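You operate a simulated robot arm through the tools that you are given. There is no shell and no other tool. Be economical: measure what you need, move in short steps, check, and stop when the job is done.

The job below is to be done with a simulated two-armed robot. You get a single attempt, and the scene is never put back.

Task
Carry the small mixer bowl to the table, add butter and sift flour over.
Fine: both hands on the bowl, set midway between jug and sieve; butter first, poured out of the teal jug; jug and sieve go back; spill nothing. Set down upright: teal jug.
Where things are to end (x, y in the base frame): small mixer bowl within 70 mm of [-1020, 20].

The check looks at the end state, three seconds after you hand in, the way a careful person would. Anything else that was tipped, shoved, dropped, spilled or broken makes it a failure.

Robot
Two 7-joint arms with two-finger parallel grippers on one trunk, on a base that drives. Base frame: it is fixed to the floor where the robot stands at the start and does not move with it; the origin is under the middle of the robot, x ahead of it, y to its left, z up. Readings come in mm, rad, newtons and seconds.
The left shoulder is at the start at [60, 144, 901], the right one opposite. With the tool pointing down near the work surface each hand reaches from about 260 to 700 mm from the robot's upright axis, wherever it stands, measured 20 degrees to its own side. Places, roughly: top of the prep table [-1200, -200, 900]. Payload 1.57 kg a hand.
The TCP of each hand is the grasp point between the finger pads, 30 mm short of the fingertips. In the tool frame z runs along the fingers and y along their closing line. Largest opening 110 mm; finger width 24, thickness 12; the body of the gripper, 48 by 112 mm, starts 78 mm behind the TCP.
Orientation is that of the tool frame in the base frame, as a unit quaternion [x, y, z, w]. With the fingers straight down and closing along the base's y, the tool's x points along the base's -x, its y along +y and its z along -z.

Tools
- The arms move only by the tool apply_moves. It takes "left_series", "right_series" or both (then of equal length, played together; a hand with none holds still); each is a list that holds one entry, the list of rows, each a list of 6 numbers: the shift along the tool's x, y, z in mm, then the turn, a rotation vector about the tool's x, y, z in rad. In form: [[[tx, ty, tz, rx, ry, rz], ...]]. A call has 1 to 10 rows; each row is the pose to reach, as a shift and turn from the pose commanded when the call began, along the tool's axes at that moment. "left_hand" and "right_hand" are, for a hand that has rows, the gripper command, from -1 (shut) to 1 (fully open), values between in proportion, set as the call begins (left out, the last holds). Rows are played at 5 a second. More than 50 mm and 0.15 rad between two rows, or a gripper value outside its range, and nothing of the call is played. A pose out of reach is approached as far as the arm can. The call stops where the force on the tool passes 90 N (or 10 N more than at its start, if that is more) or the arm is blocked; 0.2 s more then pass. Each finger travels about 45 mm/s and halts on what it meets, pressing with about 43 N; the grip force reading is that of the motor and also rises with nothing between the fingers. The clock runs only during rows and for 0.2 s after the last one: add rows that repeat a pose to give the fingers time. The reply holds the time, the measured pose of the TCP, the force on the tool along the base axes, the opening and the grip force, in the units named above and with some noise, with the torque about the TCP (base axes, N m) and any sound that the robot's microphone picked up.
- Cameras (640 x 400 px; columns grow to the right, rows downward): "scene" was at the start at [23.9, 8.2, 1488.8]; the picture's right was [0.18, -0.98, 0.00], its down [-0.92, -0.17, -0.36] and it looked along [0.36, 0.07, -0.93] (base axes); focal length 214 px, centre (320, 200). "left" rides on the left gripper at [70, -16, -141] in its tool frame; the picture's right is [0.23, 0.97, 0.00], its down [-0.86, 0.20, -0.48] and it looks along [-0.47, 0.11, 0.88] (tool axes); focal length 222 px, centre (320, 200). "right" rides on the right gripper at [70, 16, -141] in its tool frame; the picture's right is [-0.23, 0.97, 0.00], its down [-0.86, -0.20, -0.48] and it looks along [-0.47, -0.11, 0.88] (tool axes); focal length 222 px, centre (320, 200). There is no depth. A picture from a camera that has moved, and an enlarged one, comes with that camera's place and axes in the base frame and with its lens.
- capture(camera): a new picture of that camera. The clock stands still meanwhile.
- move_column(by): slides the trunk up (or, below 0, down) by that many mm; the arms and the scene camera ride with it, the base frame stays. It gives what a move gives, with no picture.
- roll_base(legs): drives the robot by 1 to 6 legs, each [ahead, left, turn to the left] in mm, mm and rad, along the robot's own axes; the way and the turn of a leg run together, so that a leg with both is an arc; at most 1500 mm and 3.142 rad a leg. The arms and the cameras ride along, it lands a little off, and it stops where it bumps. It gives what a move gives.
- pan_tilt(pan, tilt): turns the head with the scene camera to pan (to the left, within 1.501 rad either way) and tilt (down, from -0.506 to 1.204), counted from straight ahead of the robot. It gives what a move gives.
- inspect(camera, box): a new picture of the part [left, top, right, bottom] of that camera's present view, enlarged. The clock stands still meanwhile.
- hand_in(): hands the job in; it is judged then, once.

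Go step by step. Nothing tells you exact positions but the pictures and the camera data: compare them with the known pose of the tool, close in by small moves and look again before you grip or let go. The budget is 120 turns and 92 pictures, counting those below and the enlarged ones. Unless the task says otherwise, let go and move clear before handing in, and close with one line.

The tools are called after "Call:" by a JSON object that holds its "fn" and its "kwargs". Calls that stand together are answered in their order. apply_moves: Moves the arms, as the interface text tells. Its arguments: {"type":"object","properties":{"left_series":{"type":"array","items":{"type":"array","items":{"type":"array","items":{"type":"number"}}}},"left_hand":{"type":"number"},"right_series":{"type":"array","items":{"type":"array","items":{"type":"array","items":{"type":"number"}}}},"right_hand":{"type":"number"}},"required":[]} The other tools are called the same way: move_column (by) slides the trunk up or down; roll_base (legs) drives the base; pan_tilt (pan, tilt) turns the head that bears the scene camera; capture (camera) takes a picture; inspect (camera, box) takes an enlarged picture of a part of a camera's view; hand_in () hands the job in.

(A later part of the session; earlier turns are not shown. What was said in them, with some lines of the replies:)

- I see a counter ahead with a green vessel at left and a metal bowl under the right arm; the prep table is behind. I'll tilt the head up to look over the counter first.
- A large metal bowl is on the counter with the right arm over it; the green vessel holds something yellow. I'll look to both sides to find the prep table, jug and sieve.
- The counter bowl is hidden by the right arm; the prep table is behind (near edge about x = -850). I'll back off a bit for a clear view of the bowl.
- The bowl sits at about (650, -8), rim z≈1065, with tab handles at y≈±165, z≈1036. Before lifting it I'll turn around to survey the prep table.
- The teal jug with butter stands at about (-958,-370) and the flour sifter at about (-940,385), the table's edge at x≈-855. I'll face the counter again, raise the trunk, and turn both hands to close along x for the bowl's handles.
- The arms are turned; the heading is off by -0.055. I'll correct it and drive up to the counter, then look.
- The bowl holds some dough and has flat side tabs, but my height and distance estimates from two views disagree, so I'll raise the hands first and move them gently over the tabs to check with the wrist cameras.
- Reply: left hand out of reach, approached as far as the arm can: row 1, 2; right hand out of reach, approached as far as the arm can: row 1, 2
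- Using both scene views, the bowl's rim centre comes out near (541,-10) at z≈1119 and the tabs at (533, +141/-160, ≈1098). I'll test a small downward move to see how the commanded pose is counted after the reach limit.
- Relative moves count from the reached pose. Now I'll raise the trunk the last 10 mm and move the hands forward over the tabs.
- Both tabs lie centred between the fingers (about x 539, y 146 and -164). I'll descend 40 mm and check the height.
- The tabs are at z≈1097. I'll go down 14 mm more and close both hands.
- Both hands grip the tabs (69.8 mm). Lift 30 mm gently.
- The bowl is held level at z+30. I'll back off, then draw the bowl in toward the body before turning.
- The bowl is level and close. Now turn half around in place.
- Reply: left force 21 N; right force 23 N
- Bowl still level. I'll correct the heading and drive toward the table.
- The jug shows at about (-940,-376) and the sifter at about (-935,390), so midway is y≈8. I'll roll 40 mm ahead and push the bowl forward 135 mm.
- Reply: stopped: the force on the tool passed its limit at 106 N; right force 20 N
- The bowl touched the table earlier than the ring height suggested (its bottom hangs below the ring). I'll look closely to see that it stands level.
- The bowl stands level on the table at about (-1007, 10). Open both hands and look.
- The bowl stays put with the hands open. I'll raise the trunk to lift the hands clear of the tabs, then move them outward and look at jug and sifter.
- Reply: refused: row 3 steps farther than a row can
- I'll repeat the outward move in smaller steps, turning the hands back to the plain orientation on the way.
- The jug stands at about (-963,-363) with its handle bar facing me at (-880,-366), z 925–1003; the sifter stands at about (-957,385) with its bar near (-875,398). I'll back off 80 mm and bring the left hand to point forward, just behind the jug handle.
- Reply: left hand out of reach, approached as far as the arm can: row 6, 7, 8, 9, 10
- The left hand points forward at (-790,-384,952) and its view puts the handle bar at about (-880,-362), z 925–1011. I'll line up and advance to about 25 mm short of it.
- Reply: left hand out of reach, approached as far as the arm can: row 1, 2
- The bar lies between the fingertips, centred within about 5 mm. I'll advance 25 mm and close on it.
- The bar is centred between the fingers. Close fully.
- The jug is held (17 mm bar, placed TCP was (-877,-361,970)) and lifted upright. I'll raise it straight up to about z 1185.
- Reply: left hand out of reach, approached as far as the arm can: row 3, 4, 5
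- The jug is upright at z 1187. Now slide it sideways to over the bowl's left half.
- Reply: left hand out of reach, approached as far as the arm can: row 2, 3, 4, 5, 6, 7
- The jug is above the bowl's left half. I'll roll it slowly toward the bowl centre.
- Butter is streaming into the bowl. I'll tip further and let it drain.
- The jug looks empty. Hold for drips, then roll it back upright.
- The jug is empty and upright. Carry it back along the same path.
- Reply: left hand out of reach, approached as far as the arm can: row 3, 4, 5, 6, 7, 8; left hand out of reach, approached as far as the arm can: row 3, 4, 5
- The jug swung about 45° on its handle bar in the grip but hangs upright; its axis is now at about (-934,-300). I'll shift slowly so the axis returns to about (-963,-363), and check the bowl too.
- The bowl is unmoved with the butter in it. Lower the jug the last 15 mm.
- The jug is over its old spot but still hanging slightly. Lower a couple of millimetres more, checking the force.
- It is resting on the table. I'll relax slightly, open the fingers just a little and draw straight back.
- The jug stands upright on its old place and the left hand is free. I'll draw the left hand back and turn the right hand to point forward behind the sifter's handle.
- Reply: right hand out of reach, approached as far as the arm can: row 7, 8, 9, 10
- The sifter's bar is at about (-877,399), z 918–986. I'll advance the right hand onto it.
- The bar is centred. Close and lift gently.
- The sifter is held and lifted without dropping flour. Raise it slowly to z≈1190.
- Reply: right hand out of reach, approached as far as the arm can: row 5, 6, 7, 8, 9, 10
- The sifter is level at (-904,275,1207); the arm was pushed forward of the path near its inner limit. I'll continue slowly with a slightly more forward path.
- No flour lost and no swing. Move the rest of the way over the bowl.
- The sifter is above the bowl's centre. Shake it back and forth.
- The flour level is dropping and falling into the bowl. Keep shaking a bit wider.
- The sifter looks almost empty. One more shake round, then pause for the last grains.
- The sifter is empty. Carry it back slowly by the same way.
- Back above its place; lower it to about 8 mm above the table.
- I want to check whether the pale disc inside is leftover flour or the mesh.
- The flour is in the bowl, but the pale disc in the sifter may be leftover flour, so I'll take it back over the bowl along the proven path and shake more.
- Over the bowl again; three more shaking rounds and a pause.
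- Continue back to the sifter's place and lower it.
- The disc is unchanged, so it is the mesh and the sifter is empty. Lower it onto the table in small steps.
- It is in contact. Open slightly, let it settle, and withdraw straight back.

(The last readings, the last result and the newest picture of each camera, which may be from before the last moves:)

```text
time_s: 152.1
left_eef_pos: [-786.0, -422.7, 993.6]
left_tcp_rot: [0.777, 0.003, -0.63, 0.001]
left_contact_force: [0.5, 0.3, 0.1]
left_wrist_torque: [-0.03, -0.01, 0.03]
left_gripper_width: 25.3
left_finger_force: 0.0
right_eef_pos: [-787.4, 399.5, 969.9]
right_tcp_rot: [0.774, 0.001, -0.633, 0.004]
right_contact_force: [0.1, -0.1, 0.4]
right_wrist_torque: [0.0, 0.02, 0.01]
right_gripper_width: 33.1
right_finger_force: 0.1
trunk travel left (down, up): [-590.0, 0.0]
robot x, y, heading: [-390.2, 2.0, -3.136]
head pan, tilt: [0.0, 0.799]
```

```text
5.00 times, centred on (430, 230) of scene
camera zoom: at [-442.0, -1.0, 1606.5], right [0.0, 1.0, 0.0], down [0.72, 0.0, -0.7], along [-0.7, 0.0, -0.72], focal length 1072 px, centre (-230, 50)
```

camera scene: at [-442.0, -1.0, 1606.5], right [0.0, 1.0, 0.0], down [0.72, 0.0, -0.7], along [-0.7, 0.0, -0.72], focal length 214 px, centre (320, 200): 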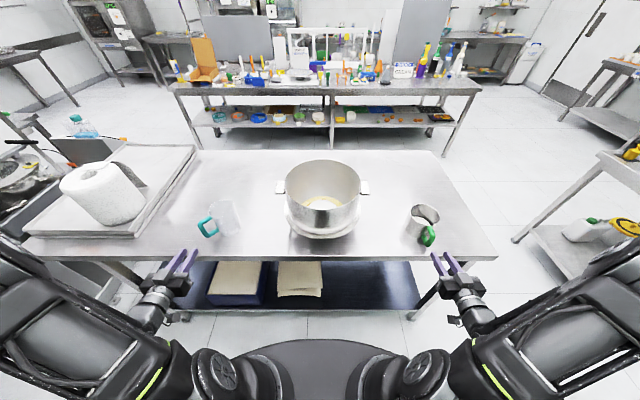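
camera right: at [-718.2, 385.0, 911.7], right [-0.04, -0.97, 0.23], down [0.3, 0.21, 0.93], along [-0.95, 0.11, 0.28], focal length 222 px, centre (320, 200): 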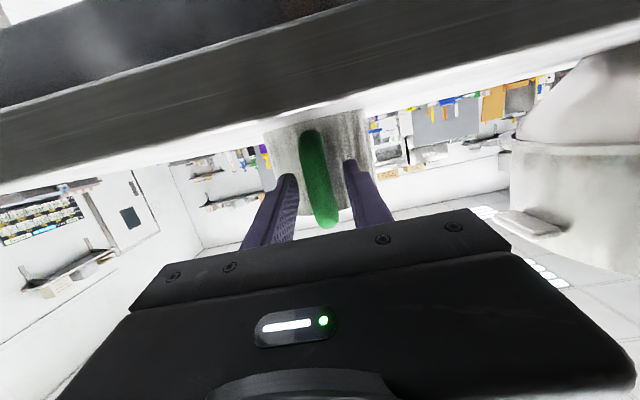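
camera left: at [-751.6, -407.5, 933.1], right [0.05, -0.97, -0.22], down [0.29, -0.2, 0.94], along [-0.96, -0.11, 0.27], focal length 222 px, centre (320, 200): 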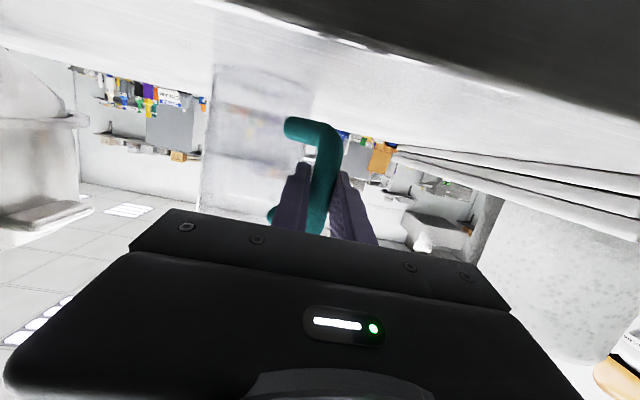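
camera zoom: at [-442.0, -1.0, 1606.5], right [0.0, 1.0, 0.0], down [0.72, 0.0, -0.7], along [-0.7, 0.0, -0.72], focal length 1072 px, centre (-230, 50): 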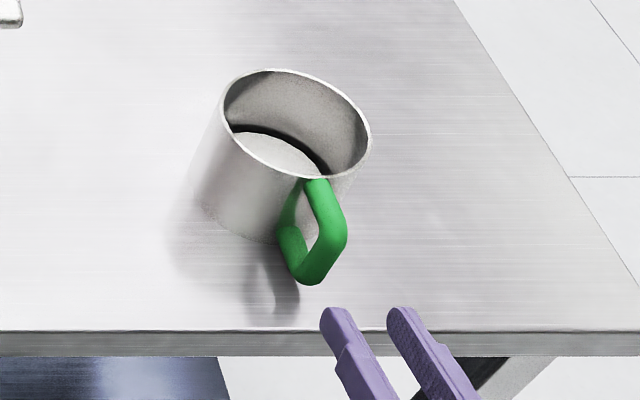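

Both jug and sifter are back and upright, and the bowl stands midway at about (-1007,10). I'll back the hands clear and take one last look for spills.

Call:
{"fn": "roll_base", "kwargs": {"legs": [[-60, 0, 0]]}}

Call:
{"fn": "inspect", "kwargs": {"camera": "scene", "box": [160, 120, 480, 270]}}

```text
time_s: 153.1
left_eef_pos: [-725.9, -424.3, 993.7]
left_tcp_rot: [0.777, 0.003, -0.63, 0.002]
left_contact_force: [0.1, 0.3, -0.4]
left_wrist_torque: [0.0, 0.0, -0.01]
left_gripper_width: 25.5
left_finger_force: 0.0
right_eef_pos: [-728.8, 400.6, 971.2]
right_tcp_rot: [0.774, -0.001, -0.634, 0.002]
right_contact_force: [0.6, 0.2, 0.5]
right_wrist_torque: [0.0, -0.02, -0.01]
right_gripper_width: 33.1
right_finger_force: 0.0
trunk travel left (down, up): [-590.0, 0.0]
robot x, y, heading: [-336.1, 5.6, -3.141]
head pan, tilt: [0.0, 0.799]
```

```text
2.00 times, centred on (320, 195) of scene
camera zoom: at [-381.2, -1.1, 1606.6], right [0.0, 1.0, 0.0], down [0.72, 0.0, -0.7], along [-0.7, 0.0, -0.72], focal length 429 px, centre (320, 210)
```

zoom: 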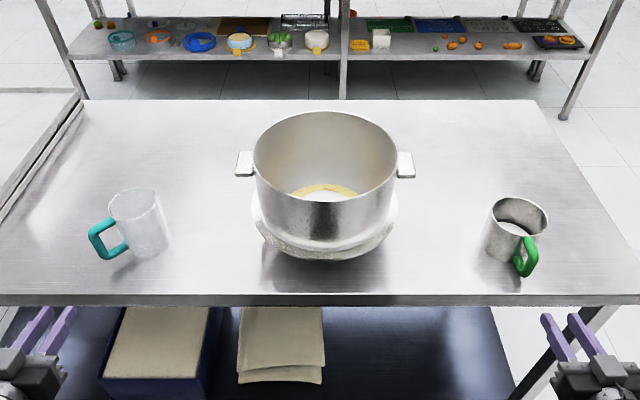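

The table is clean, everything stands upright, and the bowl is midway with butter and flour in it. Handing in.

Call:
{"fn": "hand_in", "kwargs": {}}

```text
The job is handed in.
```

The small mixer bowl is on the table at about (-1007, 10), midway between jug and sieve, with the butter poured in first and the flour sifted over. The teal jug and the sieve are back in their places, upright; the jug's handle now points about 45° off its original direction. I saw no spills.
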